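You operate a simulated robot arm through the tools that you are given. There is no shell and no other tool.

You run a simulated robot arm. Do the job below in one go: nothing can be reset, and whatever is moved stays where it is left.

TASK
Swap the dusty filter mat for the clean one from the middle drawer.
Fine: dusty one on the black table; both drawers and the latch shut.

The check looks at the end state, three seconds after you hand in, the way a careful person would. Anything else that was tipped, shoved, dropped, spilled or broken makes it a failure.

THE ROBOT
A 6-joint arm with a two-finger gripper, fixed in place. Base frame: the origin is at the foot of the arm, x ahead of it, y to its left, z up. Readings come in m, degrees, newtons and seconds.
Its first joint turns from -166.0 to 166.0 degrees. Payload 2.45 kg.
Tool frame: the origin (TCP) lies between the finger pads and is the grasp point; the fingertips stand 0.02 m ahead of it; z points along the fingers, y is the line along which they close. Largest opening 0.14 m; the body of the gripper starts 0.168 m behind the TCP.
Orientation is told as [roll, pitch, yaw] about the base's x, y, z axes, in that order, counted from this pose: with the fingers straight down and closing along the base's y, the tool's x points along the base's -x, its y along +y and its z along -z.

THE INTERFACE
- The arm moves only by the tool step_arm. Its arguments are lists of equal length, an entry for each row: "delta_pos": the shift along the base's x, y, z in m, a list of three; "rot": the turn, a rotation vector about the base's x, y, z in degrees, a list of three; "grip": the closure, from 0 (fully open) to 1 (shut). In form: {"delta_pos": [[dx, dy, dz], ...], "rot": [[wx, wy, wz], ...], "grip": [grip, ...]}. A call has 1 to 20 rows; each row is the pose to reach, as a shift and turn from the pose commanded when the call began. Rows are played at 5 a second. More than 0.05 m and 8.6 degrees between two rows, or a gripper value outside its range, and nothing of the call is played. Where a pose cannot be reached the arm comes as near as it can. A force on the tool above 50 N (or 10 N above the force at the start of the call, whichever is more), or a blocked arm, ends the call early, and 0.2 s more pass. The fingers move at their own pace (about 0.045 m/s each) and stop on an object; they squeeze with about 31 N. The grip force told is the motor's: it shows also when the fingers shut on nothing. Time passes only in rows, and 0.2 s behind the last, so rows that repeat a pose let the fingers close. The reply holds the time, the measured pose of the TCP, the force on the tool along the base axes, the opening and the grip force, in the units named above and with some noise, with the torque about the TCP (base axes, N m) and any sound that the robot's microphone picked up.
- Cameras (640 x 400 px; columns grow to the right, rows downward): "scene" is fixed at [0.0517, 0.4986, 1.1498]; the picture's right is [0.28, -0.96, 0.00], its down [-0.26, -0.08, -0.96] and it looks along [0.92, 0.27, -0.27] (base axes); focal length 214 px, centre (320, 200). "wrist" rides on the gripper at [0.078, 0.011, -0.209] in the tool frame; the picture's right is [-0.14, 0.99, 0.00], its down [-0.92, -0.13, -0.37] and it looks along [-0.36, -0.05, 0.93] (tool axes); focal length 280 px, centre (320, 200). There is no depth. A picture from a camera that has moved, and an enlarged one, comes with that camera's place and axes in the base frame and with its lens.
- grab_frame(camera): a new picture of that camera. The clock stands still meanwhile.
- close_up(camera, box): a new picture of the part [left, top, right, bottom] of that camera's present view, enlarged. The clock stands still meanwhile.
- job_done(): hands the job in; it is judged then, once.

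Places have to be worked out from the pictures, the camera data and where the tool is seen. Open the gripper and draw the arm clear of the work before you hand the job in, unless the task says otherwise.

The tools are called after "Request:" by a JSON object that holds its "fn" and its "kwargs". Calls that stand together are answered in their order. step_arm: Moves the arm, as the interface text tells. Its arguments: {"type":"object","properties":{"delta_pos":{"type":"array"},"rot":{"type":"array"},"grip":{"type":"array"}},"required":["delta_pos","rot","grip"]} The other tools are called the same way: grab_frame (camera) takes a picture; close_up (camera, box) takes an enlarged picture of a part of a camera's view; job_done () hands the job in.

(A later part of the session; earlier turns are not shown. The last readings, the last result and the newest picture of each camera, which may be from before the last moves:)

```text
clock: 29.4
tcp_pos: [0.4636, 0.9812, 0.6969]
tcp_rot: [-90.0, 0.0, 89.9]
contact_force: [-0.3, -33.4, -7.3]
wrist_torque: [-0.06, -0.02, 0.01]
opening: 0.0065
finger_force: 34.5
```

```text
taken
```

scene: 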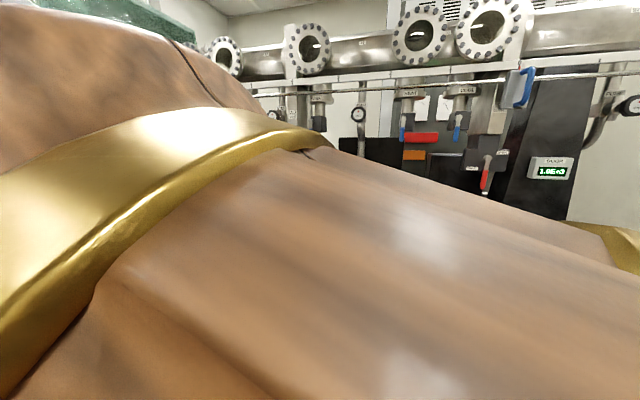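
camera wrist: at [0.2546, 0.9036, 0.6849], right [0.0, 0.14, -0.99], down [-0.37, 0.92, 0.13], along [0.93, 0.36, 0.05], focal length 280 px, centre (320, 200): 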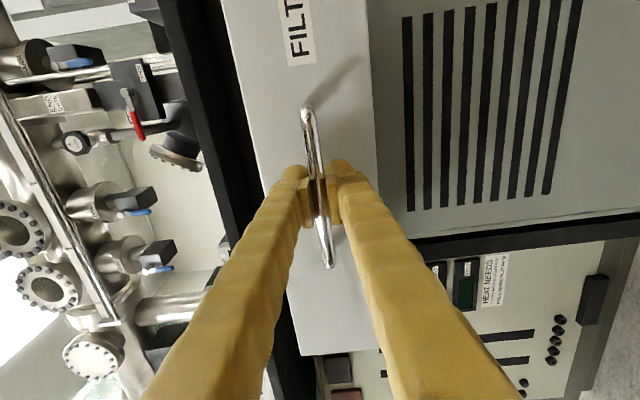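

The drawer is about 22 cm out with no end stop met. I release the bar, back off and rise to look into it from above.

Request:
{"fn": "step_arm", "kwargs": {"delta_pos": [[0, -0.001, 0], [0, -0.001, 0], [0, -0.001, 0], [-0.03, -0.001, 0], [-0.06, -0.001, 0], [-0.08, -0.001, 0]], "rot": [[0, 0, 0], [0, 0, 0], [0, 0, 0], [0, 0, 0], [0, 0, 0], [0, 0, 0]], "grip": [0.8, 0.65, 0.6, 0.6, 0.6, 0.6]}}

Request:
{"fn": "grab_frame", "kwargs": {"camera": "wrist"}}

```text
clock: 30.8
tcp_pos: [0.3827, 0.9799, 0.697]
tcp_rot: [-90.0, 0.0, 90.0]
contact_force: [0.6, 0.2, -0.3]
wrist_torque: [-0.01, -0.06, 0.0]
opening: 0.0558
finger_force: 0.1
```

```text
taken
camera wrist: at [0.1737, 0.9018, 0.6856], right [0.0, 0.14, -0.99], down [-0.37, 0.92, 0.13], along [0.93, 0.37, 0.05], focal length 280 px, centre (320, 200)
```

wrist: 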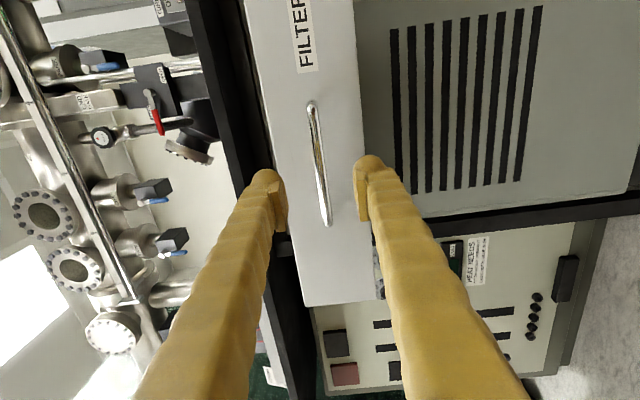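

I raise the tool and pitch it down to look into the open drawer.

Request:
{"fn": "step_arm", "kwargs": {"delta_pos": [[0, 0, 0.02], [0, 0, 0.05], [0, 0, 0.08], [0, -0.01, 0.11], [0, -0.02, 0.14], [0, -0.03, 0.17], [0, -0.04, 0.2], [0, -0.05, 0.22], [0, -0.06, 0.24]], "rot": [[0, 7, 0], [0, 14, 0], [0, 21, 0], [0, 28, 0], [0, 35, 0], [0, 42, 0], [0, 49, 0], [0, 56, 0], [0, 63, 0]], "grip": [0.6, 0.6, 0.6, 0.6, 0.6, 0.6, 0.6, 0.6, 0.6]}}

Request:
{"fn": "grab_frame", "kwargs": {"camera": "wrist"}}

Request:
{"fn": "grab_frame", "kwargs": {"camera": "scene"}}

```text
clock: 32.8
tcp_pos: [0.3828, 0.9226, 0.9355]
tcp_rot: [-27.0, 0.0, 90.0]
contact_force: [1.1, 1.6, -1.0]
wrist_torque: [-0.04, -0.07, -0.06]
opening: 0.0559
finger_force: 0.1
```

```text
taken
camera wrist: at [0.2787, 0.8433, 1.1167], right [-0.88, 0.14, -0.45], down [-0.05, 0.92, 0.39], along [0.47, 0.37, -0.81], focal length 280 px, centre (320, 200)
```

wrist: 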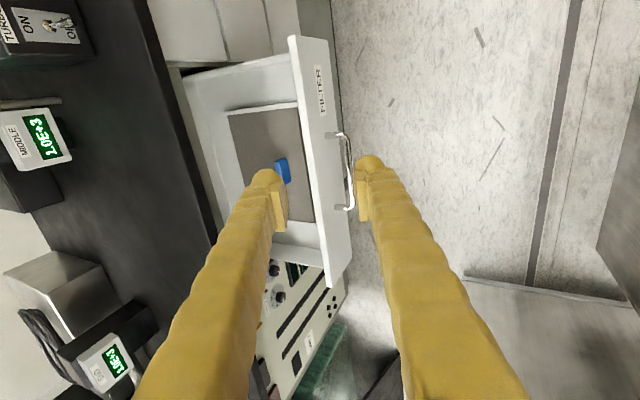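

```text
taken
```

scene: 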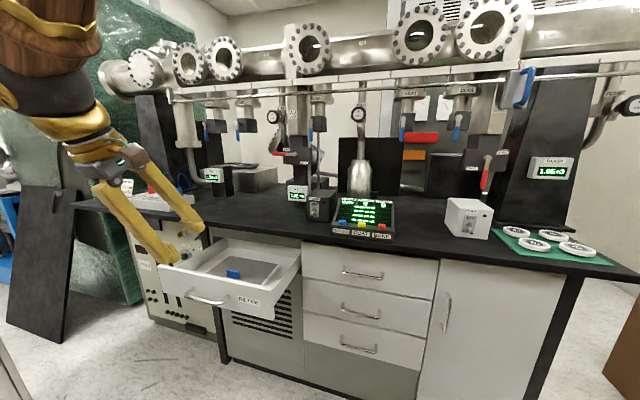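

The drawer holds a grey mat with a blue tab standing on it. I zoom on it from both cameras.

Request:
{"fn": "close_up", "kwargs": {"camera": "scene", "box": [150, 230, 310, 330]}}

Request:
{"fn": "close_up", "kwargs": {"camera": "wrist", "box": [170, 30, 362, 150]}}

Request:
{"fn": "close_up", "kwargs": {"camera": "wrist", "box": [200, 90, 360, 290]}}

```text
4.00 times, centred on (230, 280) of scene
camera zoom: at [0.0517, 0.4986, 1.1498], right [0.28, -0.96, 0.0], down [-0.26, -0.08, -0.96], along [0.92, 0.27, -0.27], focal length 858 px, centre (680, -120)
```

zoom: 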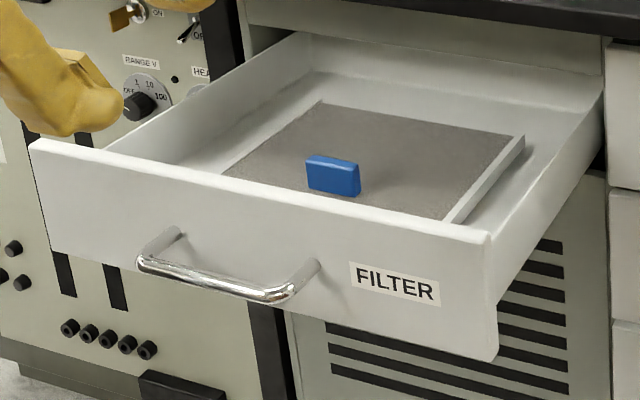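

```text
3.33 times, centred on (266, 90) of wrist
camera zoom: at [0.2787, 0.8433, 1.1167], right [-0.88, 0.14, -0.45], down [-0.05, 0.92, 0.39], along [0.47, 0.37, -0.81], focal length 935 px, centre (500, 567)
```

zoom: 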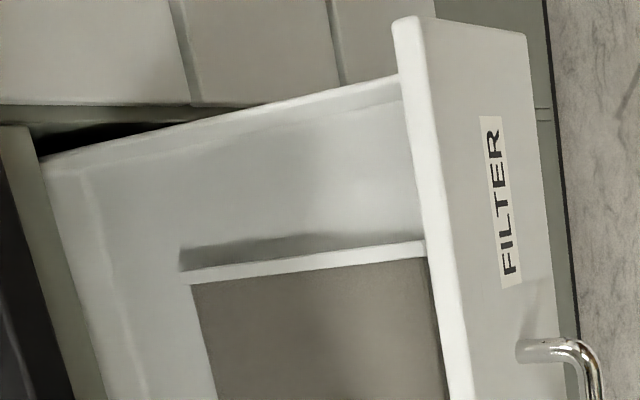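

```text
2.00 times, centred on (280, 190) of wrist
camera zoom: at [0.2787, 0.8433, 1.1167], right [-0.88, 0.14, -0.45], down [-0.05, 0.92, 0.39], along [0.47, 0.37, -0.81], focal length 561 px, centre (400, 220)
```

zoom: 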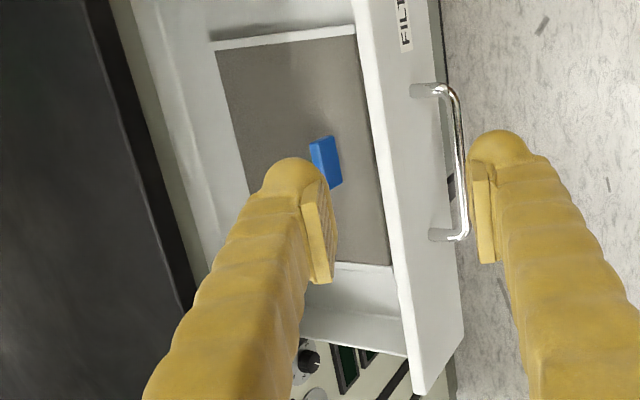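

The mat carries a blue tab (≈5 cm along y, thin along x) near (0.597, 0.976, 0.69). I will take the tab by its two ends with the tool leaning 27° back, so I turn the tool −90° about its own axis and move above it.

Request:
{"fn": "step_arm", "kwargs": {"delta_pos": [[0.01, 0.004, 0], [0.02, 0.008, 0], [0.03, 0.012, 0], [0.04, 0.016, 0], [0.05, 0.02, 0], [0.06, 0.024, 0], [0.07, 0.028, 0], [0.08, 0.032, 0], [0.09, 0.036, 0], [0.1, 0.04, 0], [0.11, 0.046, -0.01], [0.12, 0.053, -0.02]], "rot": [[3.41, 0, -6.68], [6.82, 0, -13.37], [10.2, 0, -20.05], [13.6, 0, -26.7], [17.0, 0, -33.4], [20.45, 0, -40.1], [23.9, 0, -46.8], [27.3, 0, -53.5], [30.7, 0, -60.15], [34.1, 0, -66.8], [37.5, 0, -73.5], [40.9, 0, -80.2]], "grip": [0.4, 0.4, 0.4, 0.4, 0.4, 0.4, 0.4, 0.4, 0.4, 0.4, 0.4, 0.4]}}

Request:
{"fn": "grab_frame", "kwargs": {"camera": "wrist"}}

Request:
{"fn": "grab_frame", "kwargs": {"camera": "scene"}}

```text
clock: 35.4
tcp_pos: [0.5035, 0.9745, 0.9174]
tcp_rot: [0.1, -27.1, -0.2]
contact_force: [1.1, 0.6, -0.3]
wrist_torque: [-0.01, -0.03, -0.02]
opening: 0.0839
finger_force: 0.0
```

```text
taken
camera wrist: at [0.3385, 0.9852, 1.0671], right [0.13, 0.99, 0.06], down [0.65, -0.13, 0.75], along [0.75, -0.05, -0.66], focal length 280 px, centre (320, 200)
```

wrist: 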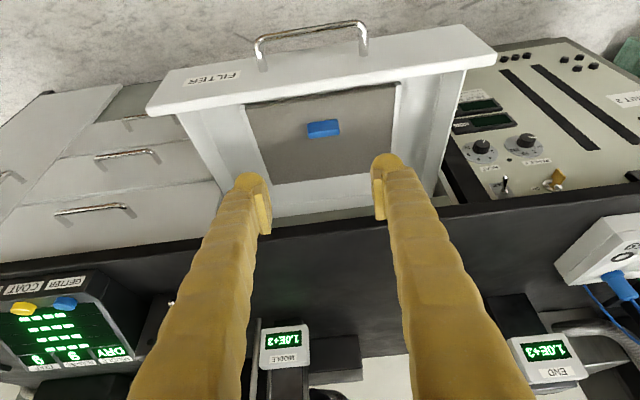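

```text
taken
```

scene: 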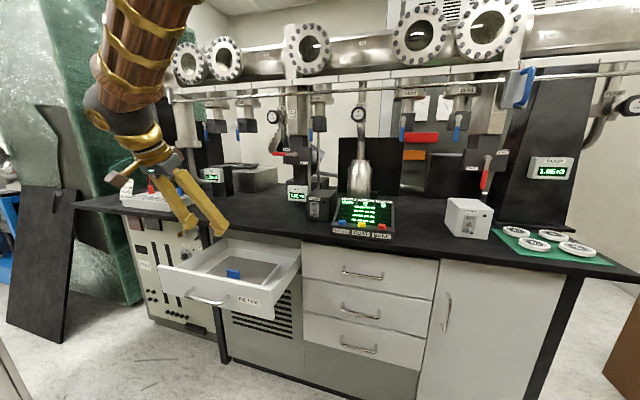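

Great view of the drawer from here. I zoom in to measure the tab, the mat and its seat.

Request:
{"fn": "close_up", "kwargs": {"camera": "wrist", "box": [200, 60, 440, 210]}}

Request:
{"fn": "close_up", "kwargs": {"camera": "scene", "box": [150, 230, 310, 330]}}

```text
2.67 times, centred on (320, 135) of wrist
camera zoom: at [0.3385, 0.9852, 1.0671], right [0.13, 0.99, 0.06], down [0.65, -0.13, 0.75], along [0.75, -0.05, -0.66], focal length 748 px, centre (320, 373)
```

zoom: 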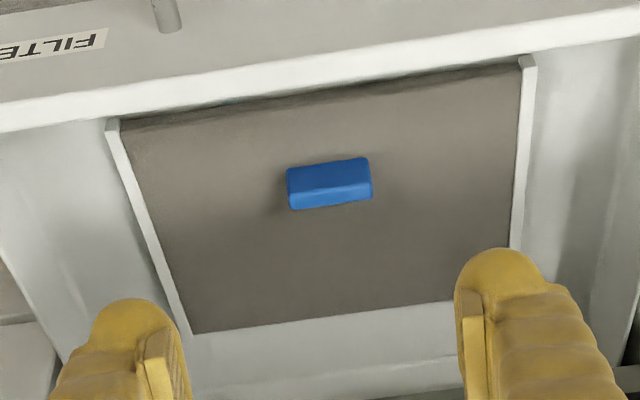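

```text
4.00 times, centred on (230, 280) of scene
camera zoom: at [0.0517, 0.4986, 1.1498], right [0.28, -0.96, 0.0], down [-0.26, -0.08, -0.96], along [0.92, 0.27, -0.27], focal length 858 px, centre (680, -120)
```

zoom: 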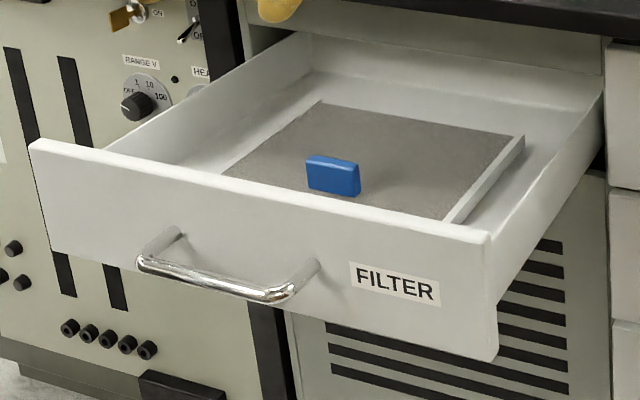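

Mat: about x 0.55–0.72, y 0.87–1.10 between two white side rails; tab top at (0.601, 0.983, 0.702). Before lifting, I check that the drop place on the free bench strip, tab near (0.775, 0.95), can be reached with the same lean.

Request:
{"fn": "step_arm", "kwargs": {"delta_pos": [[0.04, -0.003, 0.01], [0.08, -0.006, 0.02], [0.12, -0.01, 0.03], [0.16, -0.014, 0.03], [0.2, -0.018, 0.03], [0.24, -0.022, 0.03], [0.27, -0.025, 0.03]], "rot": [[0, 0, 0], [0, 0, 0], [0, 0, 0], [0, 0, 0], [0, 0, 0], [0, 0, 0], [0, 0, 0]], "grip": [0.4, 0.4, 0.4, 0.4, 0.4, 0.4, 0.4]}}

Request:
{"fn": "grab_frame", "kwargs": {"camera": "wrist"}}

Request:
{"fn": "grab_frame", "kwargs": {"camera": "scene"}}

```text
clock: 37.0
tcp_pos: [0.7709, 0.9488, 0.9465]
tcp_rot: [0.1, -27.1, -0.1]
contact_force: [-0.4, 0.5, 0.5]
wrist_torque: [-0.01, 0.0, 0.0]
opening: 0.0838
finger_force: 0.1
```

```text
taken
camera wrist: at [0.607, 0.9593, 1.0975], right [0.12, 0.99, 0.06], down [0.65, -0.13, 0.75], along [0.75, -0.05, -0.66], focal length 280 px, centre (320, 200)
```

wrist: 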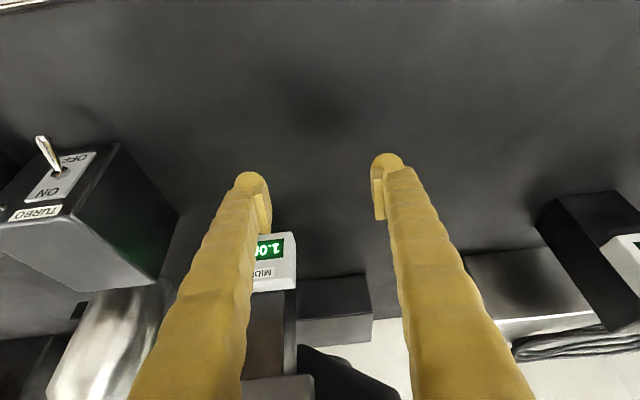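

```text
taken
```

scene: 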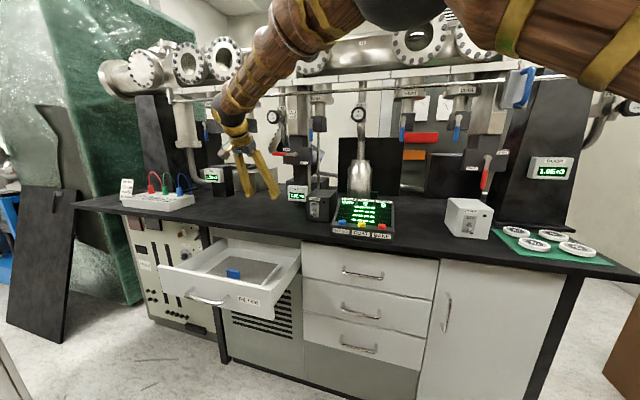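

Reachable with the same lean, and the bench strip is free there. I return above the tab, reducing the lean to 15°, and stop higher to check alignment.

Request:
{"fn": "step_arm", "kwargs": {"delta_pos": [[-0.04, 0.007, 0], [-0.08, 0.014, 0], [-0.12, 0.021, 0], [-0.15, 0.028, 0], [-0.173, 0.034, -0.03], [-0.173, 0.034, -0.07], [-0.173, 0.034, -0.11], [-0.173, 0.034, -0.15], [-0.173, 0.034, -0.17]], "rot": [[0, 2, 0], [0, 5, 0], [0, 8, 0], [0, 12, 0], [0, 12, 0], [0, 12, 0], [0, 12, 0], [0, 12, 0], [0, 12, 0]], "grip": [0.4, 0.4, 0.4, 0.4, 0.4, 0.4, 0.4, 0.4, 0.4]}}

Request:
{"fn": "close_up", "kwargs": {"camera": "wrist", "box": [200, 90, 440, 240]}}

Request:
{"fn": "close_up", "kwargs": {"camera": "scene", "box": [150, 210, 310, 310]}}

```text
clock: 39.0
tcp_pos: [0.598, 0.9836, 0.7752]
tcp_rot: [0.1, -15.1, -0.1]
contact_force: [-0.6, -0.5, 0.5]
wrist_torque: [0.01, 0.04, 0.04]
opening: 0.0841
finger_force: 0.0
```

```text
2.67 times, centred on (320, 165) of wrist
camera zoom: at [0.4689, 0.9945, 0.9573], right [0.13, 0.99, 0.04], down [0.79, -0.13, 0.6], along [0.59, -0.05, -0.8], focal length 748 px, centre (320, 293)
```

zoom: 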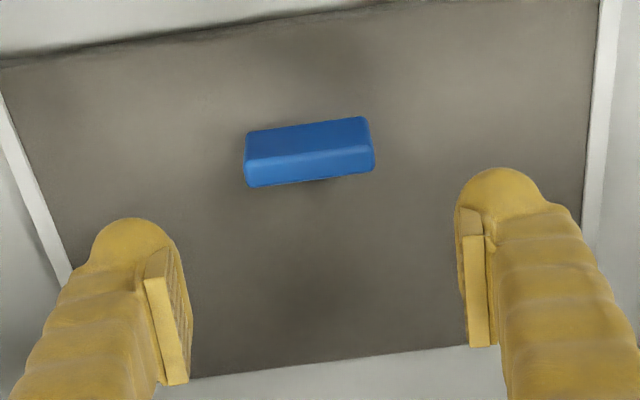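

```text
4.00 times, centred on (230, 260) of scene
camera zoom: at [0.0517, 0.4986, 1.1498], right [0.28, -0.96, 0.0], down [-0.26, -0.08, -0.96], along [0.92, 0.27, -0.27], focal length 858 px, centre (680, -40)
```

zoom: 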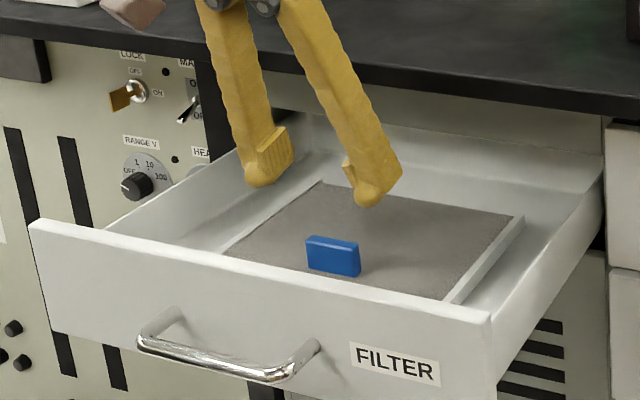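

The tab is 3 mm to −y of the tool axis, otherwise aligned. I shift, descend around it to TCP z≈0.703 and close on its ends.

Request:
{"fn": "step_arm", "kwargs": {"delta_pos": [[0, -0.003, -0.02], [0, -0.003, -0.04], [0, -0.003, -0.06], [0, -0.003, -0.068], [0, -0.003, -0.072], [0, -0.003, -0.072]], "rot": [[0, 0, 0], [0, 0, 0], [0, 0, 0], [0, 0, 0], [0, 0, 0], [0, 0, 0]], "grip": [0.4, 0.4, 0.4, 0.4, 0.4, 0.4]}}

Request:
{"fn": "grab_frame", "kwargs": {"camera": "wrist"}}

Request:
{"fn": "close_up", "kwargs": {"camera": "scene", "box": [190, 230, 286, 290]}}

```text
clock: 40.4
tcp_pos: [0.5999, 0.9802, 0.7038]
tcp_rot: [0.1, -15.2, -0.1]
contact_force: [0.3, 0.2, 1.2]
wrist_torque: [0.05, 0.0, -0.01]
opening: 0.084
finger_force: 0.0
```

```text
taken
camera wrist: at [0.4701, 0.9902, 0.8856], right [0.13, 0.99, 0.04], down [0.79, -0.13, 0.6], along [0.59, -0.05, -0.8], focal length 280 px, centre (320, 200)
```

wrist: 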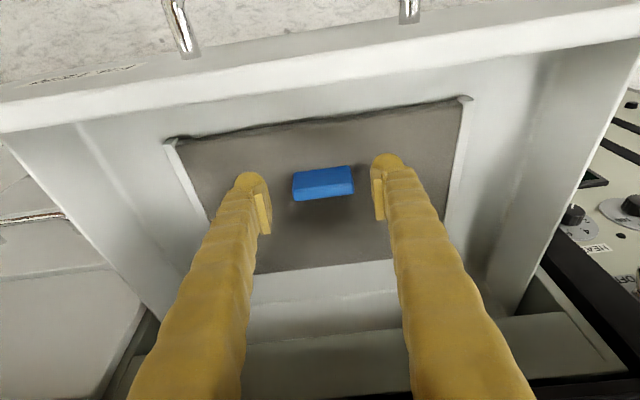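

```text
6.67 times, centred on (238, 260) of scene
camera zoom: at [0.0517, 0.4986, 1.1498], right [0.28, -0.96, 0.0], down [-0.26, -0.08, -0.96], along [0.92, 0.27, -0.27], focal length 1430 px, centre (867, -200)
```

zoom: 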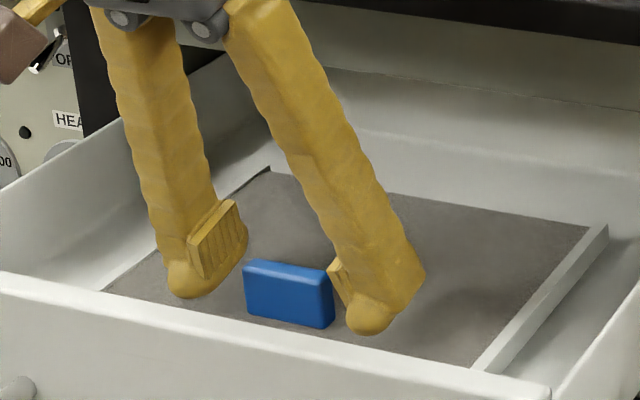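

Fingers straddle the tab just above the mat. I lower 3 mm, shift 3 mm toward −x, and close.

Request:
{"fn": "step_arm", "kwargs": {"delta_pos": [[-0.003, 0, -0.002], [-0.003, 0, -0.003], [-0.003, 0, -0.003], [-0.003, 0, -0.003], [-0.003, 0, -0.003], [-0.003, 0, -0.003]], "rot": [[0, 0, 0], [0, 0, 0], [0, 0, 0], [0, 0, 0], [0, 0, 0], [0, 0, 0]], "grip": [0.4, 0.5, 0.58, 0.64, 0.68, 0.72]}}

Request:
{"fn": "close_up", "kwargs": {"camera": "wrist", "box": [220, 120, 420, 245]}}

Request:
{"fn": "close_up", "kwargs": {"camera": "scene", "box": [190, 230, 286, 290]}}

```text
clock: 41.8
tcp_pos: [0.5968, 0.9797, 0.7002]
tcp_rot: [0.0, -15.2, 0.0]
contact_force: [0.5, 2.4, 1.3]
wrist_torque: [0.02, -0.02, 0.05]
opening: 0.0489
finger_force: 31.3
```

```text
3.20 times, centred on (320, 182) of wrist
camera zoom: at [0.4673, 0.9903, 0.8828], right [0.13, 0.99, 0.04], down [0.79, -0.13, 0.6], along [0.59, -0.05, -0.8], focal length 897 px, centre (320, 256)
```

zoom: 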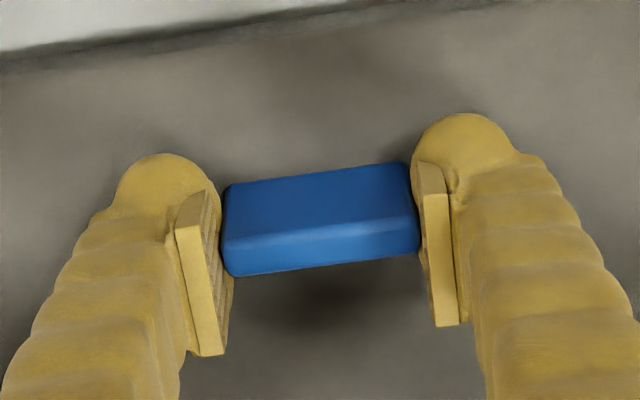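

```text
6.67 times, centred on (238, 260) of scene
camera zoom: at [0.0517, 0.4986, 1.1498], right [0.28, -0.96, 0.0], down [-0.26, -0.08, -0.96], along [0.92, 0.27, -0.27], focal length 1430 px, centre (867, -200)
```

zoom: 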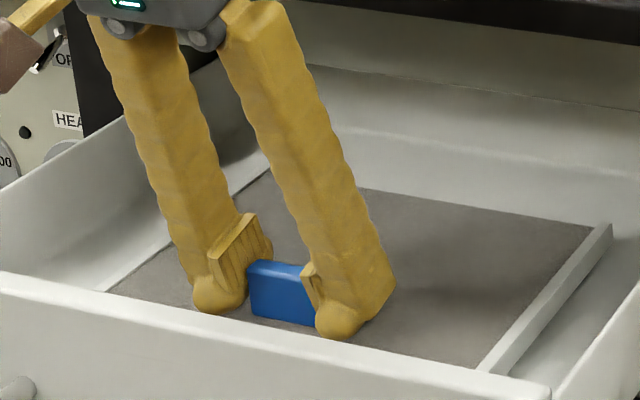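

The tab is held (49 mm, 31 N). I note this as the seated grasp reference, (0.597, 0.980, 0.700) at lean 15°, and lift slowly.

Request:
{"fn": "step_arm", "kwargs": {"delta_pos": [[0, 0, 0.005], [0, 0, 0.01], [0, 0, 0.02], [0, 0, 0.03], [0, 0, 0.05]], "rot": [[0, 0, 0], [0, 0, 0], [0, 0, 0], [0, 0, 0], [0, 0, 0]], "grip": [0.75, 0.75, 0.75, 0.75, 0.75]}}

Request:
{"fn": "grab_frame", "kwargs": {"camera": "wrist"}}

Request:
{"fn": "close_up", "kwargs": {"camera": "scene", "box": [150, 210, 310, 310]}}

```text
clock: 43.0
tcp_pos: [0.5959, 0.9794, 0.7504]
tcp_rot: [0.0, -15.2, -0.1]
contact_force: [0.4, 0.1, -0.1]
wrist_torque: [-0.01, -0.01, -0.04]
opening: 0.0349
finger_force: 0.0
```

```text
taken
camera wrist: at [0.4673, 0.9902, 0.9321], right [0.13, 0.99, 0.04], down [0.79, -0.13, 0.6], along [0.59, -0.05, -0.8], focal length 280 px, centre (320, 200)
```

wrist: 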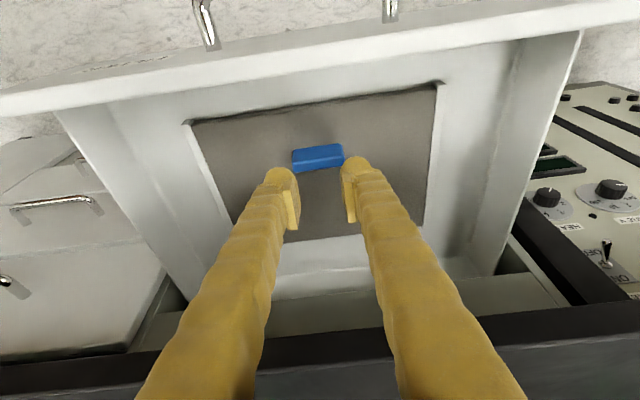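

```text
4.00 times, centred on (230, 260) of scene
camera zoom: at [0.0517, 0.4986, 1.1498], right [0.28, -0.96, 0.0], down [-0.26, -0.08, -0.96], along [0.92, 0.27, -0.27], focal length 858 px, centre (680, -40)
```

zoom: 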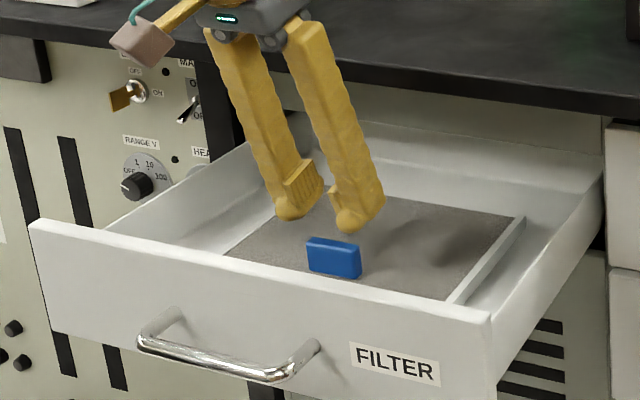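

The pads slipped off the tab: they only caught its top and the ends are narrow. I will instead take the tab by its broad faces (closing along x) with the tool straight down, so I lift, straighten and turn +90°.

Request:
{"fn": "step_arm", "kwargs": {"delta_pos": [[0, 0, 0.02], [0, 0, 0.04], [0, 0, 0.06], [0, 0, 0.06], [0, 0, 0.06], [0, 0, 0.06], [0, 0, 0.06], [0, 0, 0.06], [0, 0, 0.06], [0, 0, 0.06], [0, 0, 0.06], [0, 0, 0.06], [0, 0, 0.06]], "rot": [[0, 0, 0], [-0.98, 0.98, 7.46], [-1.96, 1.96, 14.9], [-2.95, 2.95, 22.4], [-3.93, 3.93, 29.8], [-4.91, 4.91, 37.3], [-5.89, 5.89, 44.75], [-6.87, 6.87, 52.2], [-7.85, 7.85, 59.7], [-8.84, 8.84, 67.1], [-9.82, 9.82, 74.6], [-10.8, 10.8, 82.0], [-11.78, 11.78, 89.5]], "grip": [0.6, 0.6, 0.6, 0.6, 0.6, 0.6, 0.6, 0.6, 0.6, 0.6, 0.6, 0.6, 0.6]}}

Request:
{"fn": "grab_frame", "kwargs": {"camera": "wrist"}}

Request:
{"fn": "grab_frame", "kwargs": {"camera": "scene"}}

```text
clock: 45.8
tcp_pos: [0.5981, 0.9793, 0.8114]
tcp_rot: [0.1, -0.1, 90.2]
contact_force: [-33.8, -16.6, 1.6]
wrist_torque: [0.43, -0.96, -1.21]
opening: 0.0379
finger_force: 0.0
```

```text
taken
camera wrist: at [0.5871, 0.9011, 1.0202], right [-0.99, 0.14, 0.0], down [0.13, 0.92, 0.37], along [0.05, 0.37, -0.93], focal length 280 px, centre (320, 200)
```

wrist: 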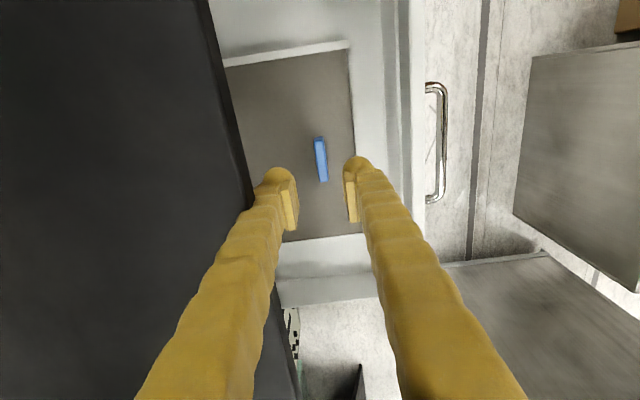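

```text
taken
```

scene: 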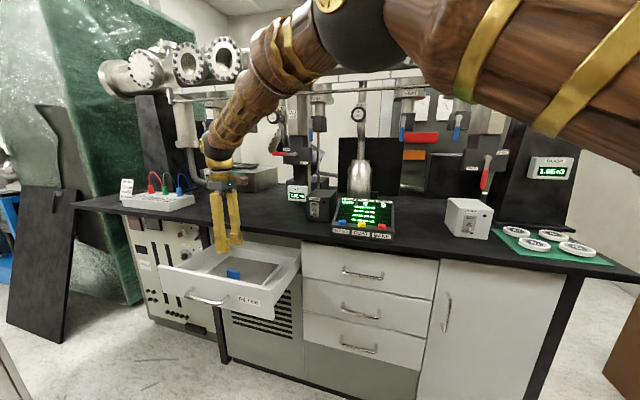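

The rear finger is pressing on the bench edge (−34 N): the edge is nearer than I thought, at x≈0.64 with the top at z≈0.857. I back off along −x right away.

Request:
{"fn": "step_arm", "kwargs": {"delta_pos": [[-0.02, 0, 0], [-0.04, 0, 0.0], [-0.06, 0, 0.02], [-0.08, 0, 0.05], [-0.08, 0, 0.08]], "rot": [[0, 0, 0], [0, 0, 0], [0, 0, 0], [0, 0, 0], [0, 0, 0]], "grip": [0.7, 0.7, 0.7, 0.7, 0.7]}}

Request:
{"fn": "grab_frame", "kwargs": {"camera": "wrist"}}

Request:
{"fn": "grab_frame", "kwargs": {"camera": "scene"}}

```text
clock: 47.0
tcp_pos: [0.5159, 0.9777, 0.8914]
tcp_rot: [0.0, -0.1, 89.9]
contact_force: [-1.1, -0.6, -0.5]
wrist_torque: [-0.04, 0.01, 0.01]
opening: 0.0417
finger_force: 0.0
```

```text
taken
camera wrist: at [0.5059, 0.9006, 1.1009], right [-0.99, 0.14, 0.0], down [0.13, 0.92, 0.37], along [0.05, 0.37, -0.93], focal length 280 px, centre (320, 200)
```

wrist: 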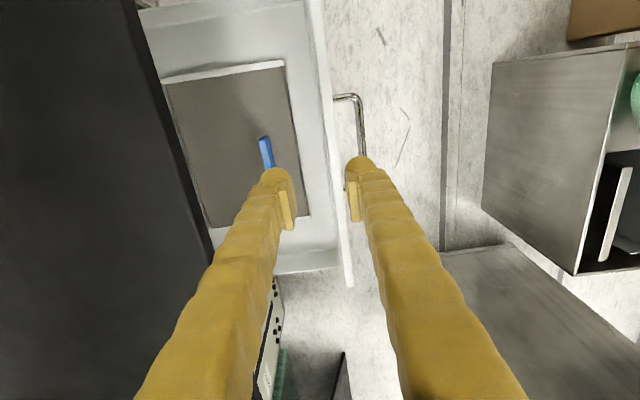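

```text
taken
```

scene: 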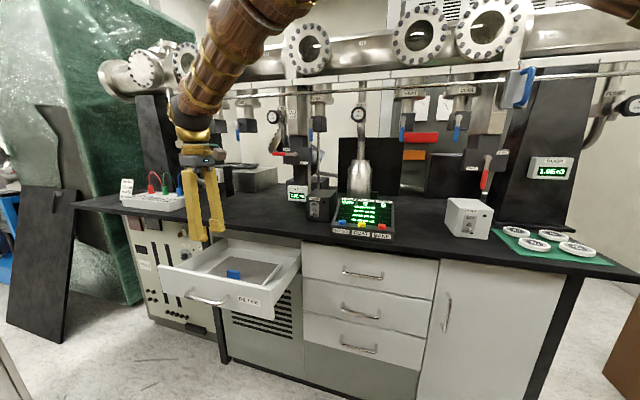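

Clear now, nothing disturbed. I zoom on the mat from straight above to understand how it sits.

Request:
{"fn": "close_up", "kwargs": {"camera": "wrist", "box": [130, 40, 370, 190]}}

Request:
{"fn": "close_up", "kwargs": {"camera": "wrist", "box": [180, 160, 370, 290]}}

Request:
{"fn": "close_up", "kwargs": {"camera": "scene", "box": [200, 245, 290, 301]}}

```text
2.67 times, centred on (250, 115) of wrist
camera zoom: at [0.5059, 0.9006, 1.1009], right [-0.99, 0.14, 0.0], down [0.13, 0.92, 0.37], along [0.05, 0.37, -0.93], focal length 748 px, centre (507, 427)
```

zoom: 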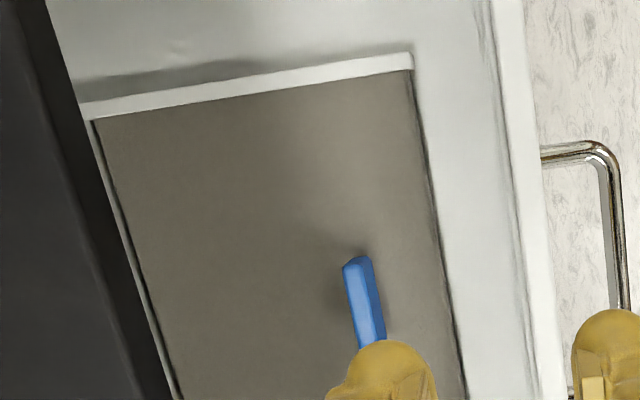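

```text
3.08 times, centred on (275, 225) of wrist
camera zoom: at [0.5059, 0.9006, 1.1009], right [-0.99, 0.14, 0.0], down [0.13, 0.92, 0.37], along [0.05, 0.37, -0.93], focal length 863 px, centre (458, 123)
```

zoom: 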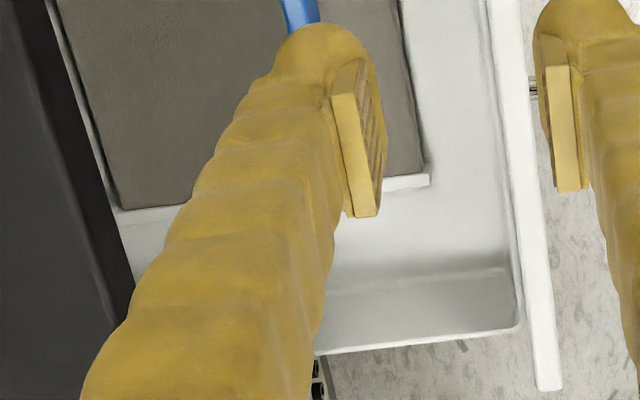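

```text
7.11 times, centred on (245, 273) of scene
camera zoom: at [0.0517, 0.4986, 1.1498], right [0.28, -0.96, 0.0], down [-0.26, -0.08, -0.96], along [0.92, 0.27, -0.27], focal length 1525 px, centre (853, -319)
```

zoom: 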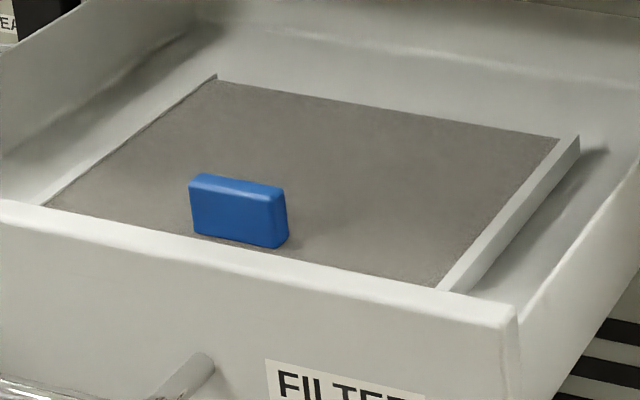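

The mat (x 0.552–0.721, y 0.868–1.096) simply lies between low rails; the tab is 4 cm forward of its centre. To grip the tab's broad faces with the tool upright I need the drawer about 6 cm farther out, so I return to the handle pose.

Request:
{"fn": "step_arm", "kwargs": {"delta_pos": [[-0.035, 0, 0], [-0.07, 0, 0], [-0.105, 0, -0.01], [-0.136, 0.002, -0.03], [-0.136, 0.002, -0.05], [-0.136, 0.002, -0.07], [-0.136, 0.002, -0.09], [-0.136, 0.002, -0.11], [-0.136, 0.002, -0.13], [-0.136, 0.002, -0.15], [-0.136, 0.002, -0.17], [-0.136, 0.002, -0.194]], "rot": [[0, -7.5, 0], [0, -15, 0], [0, -22.5, 0], [0, -30, 0], [0, -37.5, 0], [0, -45, 0], [0, -52.5, 0], [0, -60, 0], [0, -67.5, 0], [0, -75, 0], [0, -82.5, 0], [0, -90, 0]], "grip": [0.6, 0.6, 0.6, 0.6, 0.6, 0.6, 0.6, 0.6, 0.6, 0.6, 0.6, 0.6]}}

Request:
{"fn": "grab_frame", "kwargs": {"camera": "wrist"}}

```text
clock: 49.6
tcp_pos: [0.3806, 0.9823, 0.7]
tcp_rot: [-90.1, -0.1, 90.1]
contact_force: [-0.9, 0.4, 0.1]
wrist_torque: [-0.01, 0.1, -0.04]
opening: 0.056
finger_force: 0.1
```

```text
taken
camera wrist: at [0.172, 0.9038, 0.6879], right [0.0, 0.14, -0.99], down [-0.37, 0.92, 0.13], along [0.93, 0.37, 0.05], focal length 280 px, centre (320, 200)
```

wrist: 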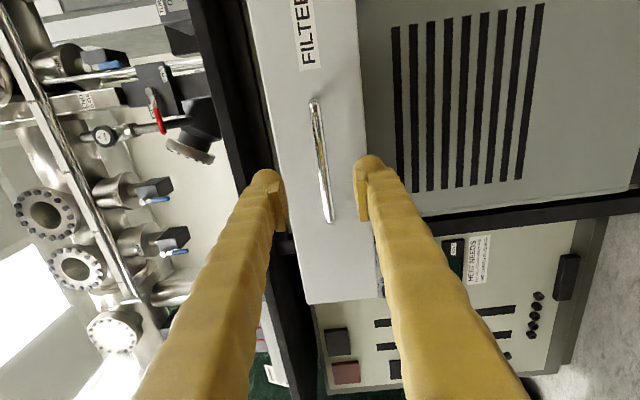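

Same pose as before, with the bar on the tool axis. I advance 8.3 cm with z down 3 mm, close, and pull a further 6 cm, watching the x force for an end stop.

Request:
{"fn": "step_arm", "kwargs": {"delta_pos": [[0.03, 0, -0.003], [0.06, 0, -0.003], [0.083, 0, -0.003], [0.083, 0, -0.003], [0.083, 0, -0.003], [0.083, 0, -0.003], [0.083, 0, -0.003]], "rot": [[0, 0, 0], [0, 0, 0], [0, 0, 0], [0, 0, 0], [0, 0, 0], [0, 0, 0], [0, 0, 0]], "grip": [0.6, 0.6, 0.6, 0.75, 0.9, 1, 1]}}

Request:
{"fn": "step_arm", "kwargs": {"delta_pos": [[-0.01, 0, 0], [-0.02, 0, 0], [-0.03, 0, 0], [-0.04, 0, 0], [-0.05, 0, 0], [-0.06, 0, 0]], "rot": [[0, 0, 0], [0, 0, 0], [0, 0, 0], [0, 0, 0], [0, 0, 0], [0, 0, 0]], "grip": [1, 1, 1, 1, 1, 1]}}

Request:
{"fn": "grab_frame", "kwargs": {"camera": "wrist"}}

```text
clock: 51.2
tcp_pos: [0.4638, 0.9805, 0.6956]
tcp_rot: [-89.9, -0.1, 90.0]
contact_force: [1.4, -4.8, 17.4]
wrist_torque: [-0.08, 0.14, -0.03]
opening: 0.0068
finger_force: 28.8
```

```text
clock: 52.6
tcp_pos: [0.4101, 0.9818, 0.696]
tcp_rot: [-90.0, -0.1, 89.9]
contact_force: [-0.4, -6.7, 7.0]
wrist_torque: [-0.1, 0.04, 0.12]
opening: 0.0065
finger_force: 34.6
stopped in row 6: the force on the tool passed its limit at 56 N (the readings are from after the stop); the commanded pose is now the measured one
```

```text
taken
camera wrist: at [0.2014, 0.9039, 0.6847], right [0.0, 0.14, -0.99], down [-0.37, 0.92, 0.13], along [0.93, 0.36, 0.05], focal length 280 px, centre (320, 200)
```

wrist: 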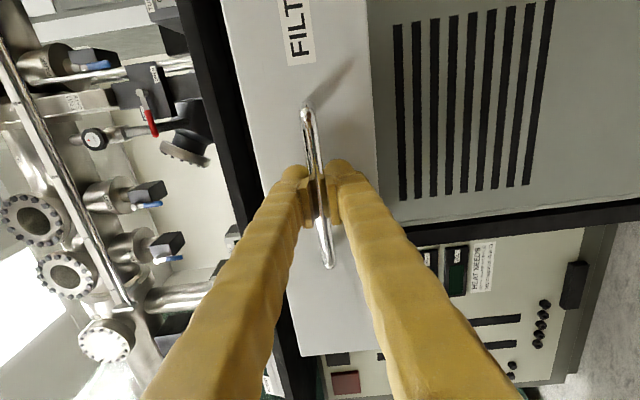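

The end stop came at x≈0.41, giving 5.4 cm more; the tab should now be at (0.544, 0.982). I release, back off, rise and straighten the tool downward.

Request:
{"fn": "step_arm", "kwargs": {"delta_pos": [[0, 0, 0], [0, 0, 0], [0, 0, 0], [-0.03, 0, 0], [-0.06, 0, 0]], "rot": [[0, 0, 0], [0, 0, 0], [0, 0, 0], [0, 0, 0], [0, 0, 0]], "grip": [0.8, 0.65, 0.6, 0.6, 0.6]}}

Request:
{"fn": "step_arm", "kwargs": {"delta_pos": [[0, 0, 0.02], [0, 0, 0.04], [0, 0, 0.06], [0, 0, 0.08], [0, 0, 0.1], [0, 0, 0.12], [0, 0, 0.14], [0.02, 0, 0.16], [0.06, 0, 0.17], [0.1, 0, 0.17], [0.14, 0, 0.17], [0.18, 0, 0.17], [0.194, 0, 0.17]], "rot": [[0, 7.5, 0], [0, 15, 0], [0, 22.5, 0], [0, 30, 0], [0, 37.5, 0], [0, 45, 0], [0, 52.5, 0], [0, 60, 0], [0, 67.5, 0], [0, 75, 0], [0, 82.5, 0], [0, 90, 0], [0, 90, 0]], "grip": [0.6, 0.6, 0.6, 0.6, 0.6, 0.6, 0.6, 0.6, 0.6, 0.6, 0.6, 0.6, 0.6]}}

Request:
{"fn": "grab_frame", "kwargs": {"camera": "wrist"}}

Request:
{"fn": "grab_frame", "kwargs": {"camera": "scene"}}

```text
clock: 53.9
tcp_pos: [0.3519, 0.9825, 0.695]
tcp_rot: [-90.0, 0.1, 89.8]
contact_force: [0.1, 0.3, 0.1]
wrist_torque: [0.04, 0.01, 0.0]
opening: 0.0562
finger_force: 0.1
```

```text
clock: 56.6
tcp_pos: [0.5435, 0.9826, 0.8643]
tcp_rot: [0.1, 0.1, 90.0]
contact_force: [0.0, -0.2, 0.3]
wrist_torque: [-0.01, -0.02, 0.0]
opening: 0.0558
finger_force: 0.0
```

```text
taken
camera wrist: at [0.532, 0.9044, 1.0736], right [-0.99, 0.14, 0.0], down [0.13, 0.92, 0.37], along [0.05, 0.36, -0.93], focal length 280 px, centre (320, 200)
```

wrist: 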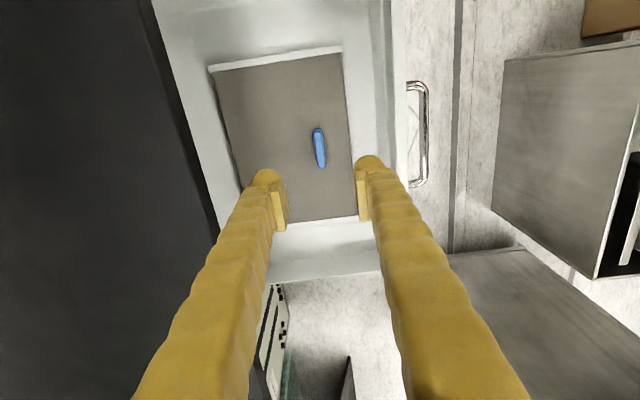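

```text
taken
```

scene: 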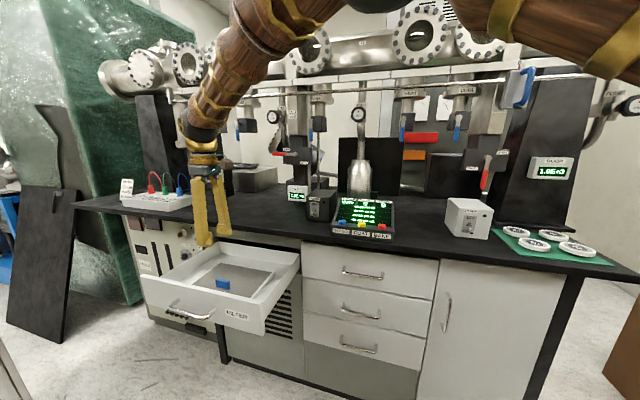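

The tab is right on the tool axis now, with clearance from the bench edge. I descend to z≈0.70, then inch down to the mat and check.

Request:
{"fn": "step_arm", "kwargs": {"delta_pos": [[0, -0.003, -0.04], [0, -0.003, -0.08], [0, -0.003, -0.12], [0, -0.003, -0.15], [0, -0.003, -0.16], [0, -0.003, -0.165]], "rot": [[0, 0, 0], [0, 0, 0], [0, 0, 0], [0, 0, 0], [0, 0, 0], [0, 0, 0]], "grip": [0.6, 0.6, 0.6, 0.6, 0.6, 0.6]}}

Request:
{"fn": "grab_frame", "kwargs": {"camera": "wrist"}}

Request:
{"fn": "close_up", "kwargs": {"camera": "scene", "box": [170, 240, 290, 315]}}

```text
clock: 58.0
tcp_pos: [0.5438, 0.9772, 0.6994]
tcp_rot: [0.1, 0.1, 89.9]
contact_force: [0.0, -0.4, 0.3]
wrist_torque: [-0.01, 0.01, 0.02]
opening: 0.056
finger_force: 0.0
```

```text
taken
camera wrist: at [0.5339, 0.9006, 0.9087], right [-0.99, 0.14, 0.0], down [0.13, 0.92, 0.37], along [0.05, 0.36, -0.93], focal length 280 px, centre (320, 200)
```

wrist: 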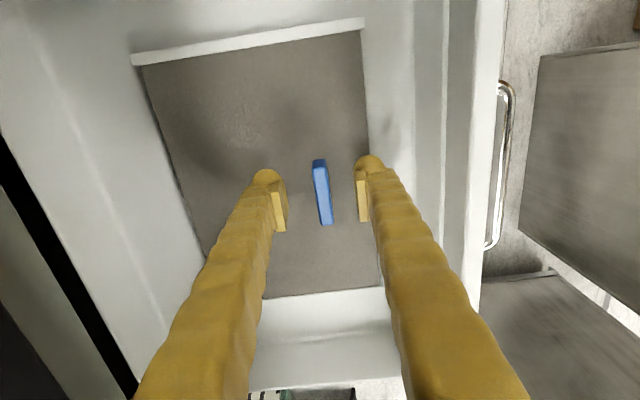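

```text
5.33 times, centred on (230, 278) of scene
camera zoom: at [0.0517, 0.4986, 1.1498], right [0.28, -0.96, 0.0], down [-0.26, -0.08, -0.96], along [0.92, 0.27, -0.27], focal length 1144 px, centre (800, -213)
```

zoom: 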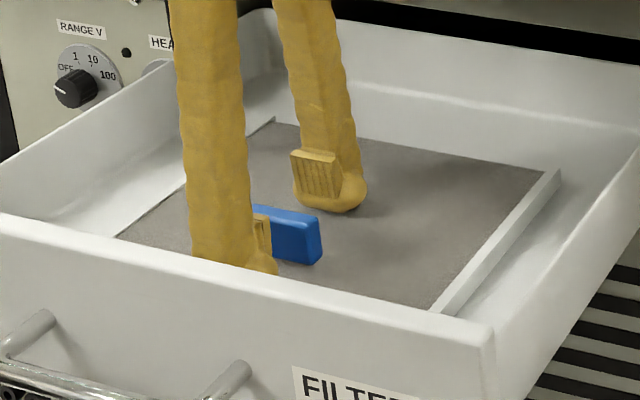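

Tab centred between the pads. I inch down to feel the mat.

Request:
{"fn": "step_arm", "kwargs": {"delta_pos": [[0, 0, -0.002], [0, 0, -0.004], [0, 0, -0.005]], "rot": [[0, 0, 0], [0, 0, 0], [0, 0, 0]], "grip": [0.6, 0.6, 0.6]}}

```text
clock: 58.9
tcp_pos: [0.5438, 0.9786, 0.6954]
tcp_rot: [0.0, 0.1, 89.9]
contact_force: [0.0, -0.2, -0.6]
wrist_torque: [-0.01, 0.0, 0.0]
opening: 0.0559
finger_force: 0.0
```

No contact yet at z=0.695. I go on in small steps.

Request:
{"fn": "step_arm", "kwargs": {"delta_pos": [[0, 0, -0.002], [0, 0, -0.003], [0, 0, -0.004]], "rot": [[0, 0, 0], [0, 0, 0], [0, 0, 0]], "grip": [0.6, 0.6, 0.6]}}

Request:
{"fn": "close_up", "kwargs": {"camera": "scene", "box": [200, 260, 264, 300]}}

```text
clock: 59.6
tcp_pos: [0.5432, 0.9788, 0.6936]
tcp_rot: [0.0, 0.0, 89.9]
contact_force: [0.4, -8.3, 19.1]
wrist_torque: [-0.17, 0.01, -0.04]
opening: 0.056
finger_force: 0.0
```

```text
10.00 times, centred on (232, 280) of scene
camera zoom: at [0.0517, 0.4986, 1.1498], right [0.28, -0.96, 0.0], down [-0.26, -0.08, -0.96], along [0.92, 0.27, -0.27], focal length 2145 px, centre (1200, -600)
```

zoom: 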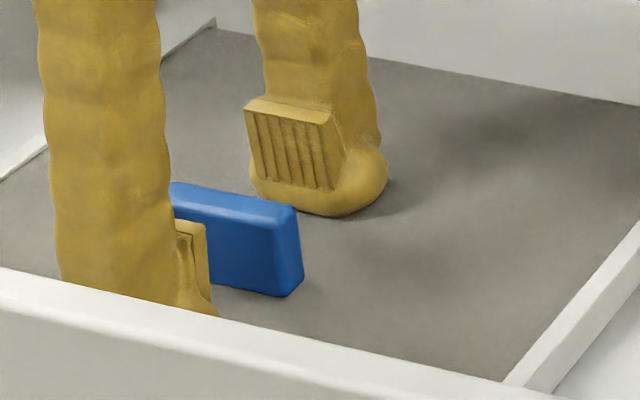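

The tips touch the mat at TCP z≈0.6935 (19 N). I ease up 1.5 mm and close fully on the tab's broad faces.

Request:
{"fn": "step_arm", "kwargs": {"delta_pos": [[0, 0, 0.002], [0, 0, 0.0025], [0, 0, 0.0025], [0, 0, 0.0025], [0, 0, 0.0025]], "rot": [[0, 0, 0], [0, 0, 0], [0, 0, 0], [0, 0, 0], [0, 0, 0]], "grip": [0.6, 0.75, 0.9, 1, 1]}}

Request:
{"fn": "close_up", "kwargs": {"camera": "scene", "box": [200, 260, 264, 300]}}

Request:
{"fn": "grab_frame", "kwargs": {"camera": "wrist"}}

```text
clock: 60.9
tcp_pos: [0.5443, 0.9783, 0.6939]
tcp_rot: [-0.1, 0.1, 89.9]
contact_force: [-0.8, 0.6, 4.5]
wrist_torque: [0.0, 0.0, 0.11]
opening: 0.0109
finger_force: 29.1
```

```text
10.00 times, centred on (232, 280) of scene
camera zoom: at [0.0517, 0.4986, 1.1498], right [0.28, -0.96, 0.0], down [-0.26, -0.08, -0.96], along [0.92, 0.27, -0.27], focal length 2145 px, centre (1200, -600)
```

zoom: 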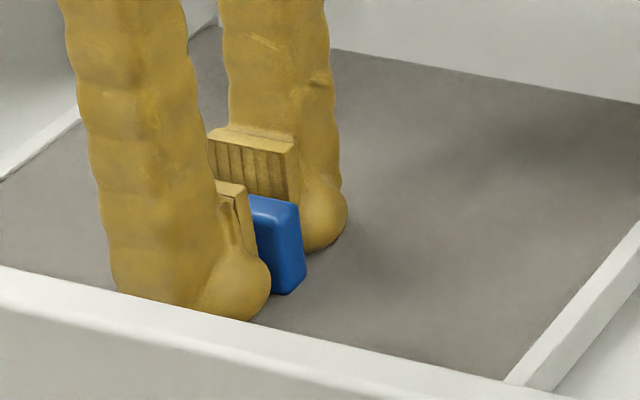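

```text
taken
camera wrist: at [0.5327, 0.9002, 0.903], right [-0.99, 0.14, 0.0], down [0.13, 0.92, 0.37], along [0.05, 0.36, -0.93], focal length 280 px, centre (320, 200)
```

wrist: 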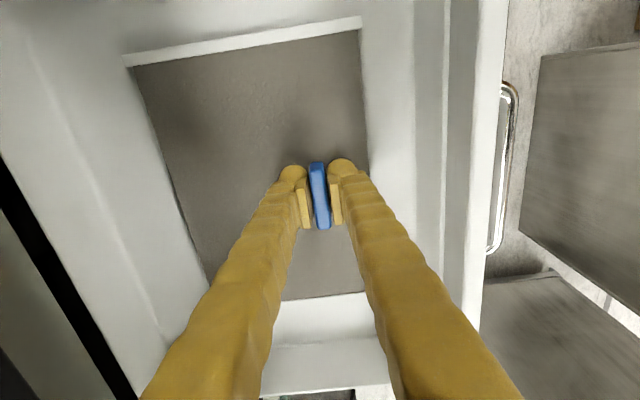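

A solid grasp on the broad faces (11 mm, 29 N). New seat reference: TCP (0.544, 0.979, 0.694). I lift slowly.

Request:
{"fn": "step_arm", "kwargs": {"delta_pos": [[0, 0, 0.003], [0, 0, 0.008], [0, 0, 0.015], [0, 0, 0.025], [0, 0, 0.04]], "rot": [[0, 0, 0], [0, 0, 0], [0, 0, 0], [0, 0, 0], [0, 0, 0]], "grip": [1, 1, 1, 1, 1]}}

Request:
{"fn": "close_up", "kwargs": {"camera": "scene", "box": [170, 240, 290, 315]}}

Request:
{"fn": "grab_frame", "kwargs": {"camera": "wrist"}}

```text
clock: 62.0
tcp_pos: [0.5432, 0.9793, 0.7342]
tcp_rot: [0.1, 0.1, 90.0]
contact_force: [-0.8, -0.3, -1.4]
wrist_torque: [0.01, 0.04, -0.01]
opening: 0.0111
finger_force: 31.3
```

```text
5.33 times, centred on (230, 278) of scene
camera zoom: at [0.0517, 0.4986, 1.1498], right [0.28, -0.96, 0.0], down [-0.26, -0.08, -0.96], along [0.92, 0.27, -0.27], focal length 1144 px, centre (800, -213)
```

zoom: 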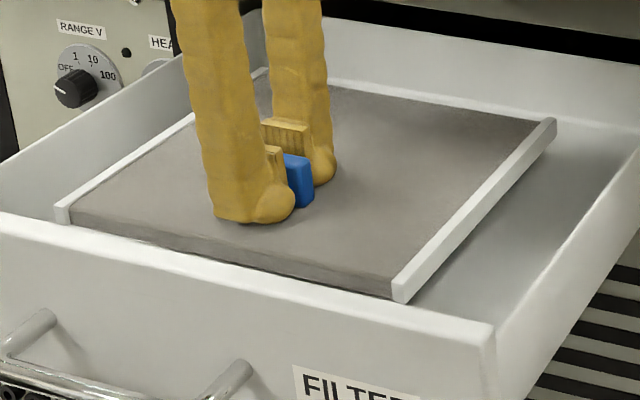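

```text
taken
camera wrist: at [0.5324, 0.9011, 0.9431], right [-0.99, 0.14, 0.0], down [0.13, 0.92, 0.37], along [0.05, 0.36, -0.93], focal length 280 px, centre (320, 200)
```

wrist: 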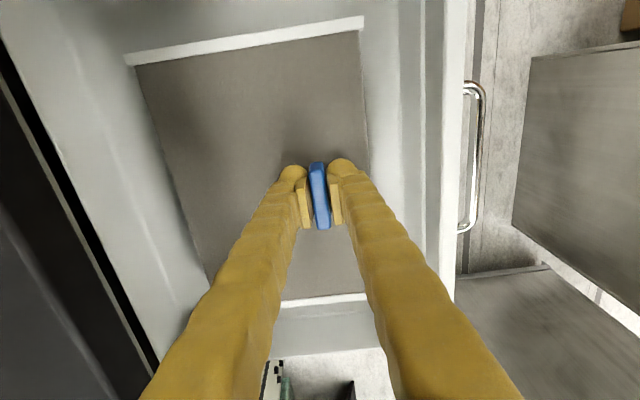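

The mat lifts level; the white strips belong to it. Its rear edge is still under the bench overhang, so I first move back 2.5 cm inside the drawer, rise just above the drawer front, move back further, then rise above the bench.

Request:
{"fn": "step_arm", "kwargs": {"delta_pos": [[-0.01, 0, 0.003], [-0.022, 0, 0.006], [-0.022, 0, 0.02], [-0.022, 0, 0.035], [-0.022, 0, 0.048], [-0.04, 0, 0.05], [-0.06, 0, 0.052], [-0.08, 0, 0.055], [-0.09, 0, 0.06], [-0.09, 0, 0.09], [-0.09, 0, 0.12], [-0.09, 0, 0.15], [-0.09, 0, 0.18], [-0.09, 0, 0.21]], "rot": [[0, 0, 0], [0, 0, 0], [0, 0, 0], [0, 0, 0], [0, 0, 0], [0, 0, 0], [0, 0, 0], [0, 0, 0], [0, 0, 0], [0, 0, 0], [0, 0, 0], [0, 0, 0], [0, 0, 0], [0, 0, 0]], "grip": [1, 1, 1, 1, 1, 1, 1, 1, 1, 1, 1, 1, 1, 1]}}

Request:
{"fn": "grab_frame", "kwargs": {"camera": "scene"}}

Request:
{"fn": "grab_frame", "kwargs": {"camera": "wrist"}}

```text
clock: 65.0
tcp_pos: [0.4548, 0.9775, 0.9417]
tcp_rot: [0.0, 0.1, 89.8]
contact_force: [-0.6, -0.6, -1.7]
wrist_torque: [-0.02, 0.02, 0.0]
opening: 0.0106
finger_force: 30.6
```

```text
taken
```

scene: 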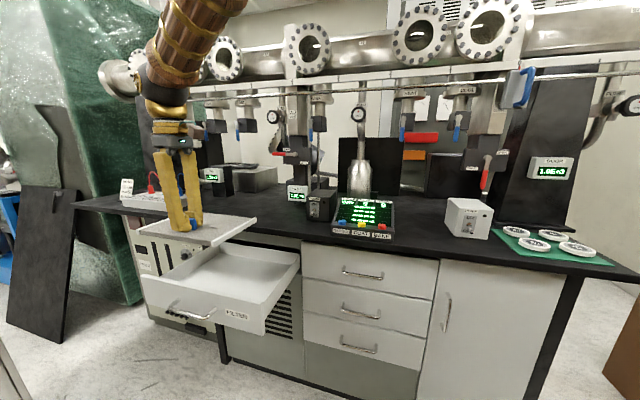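

```text
taken
camera wrist: at [0.4438, 0.9001, 1.1511], right [-0.99, 0.14, 0.0], down [0.13, 0.92, 0.37], along [0.05, 0.36, -0.93], focal length 280 px, centre (320, 200)
```

wrist: 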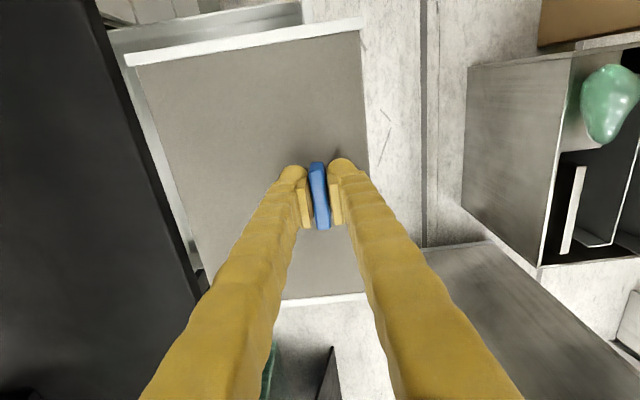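

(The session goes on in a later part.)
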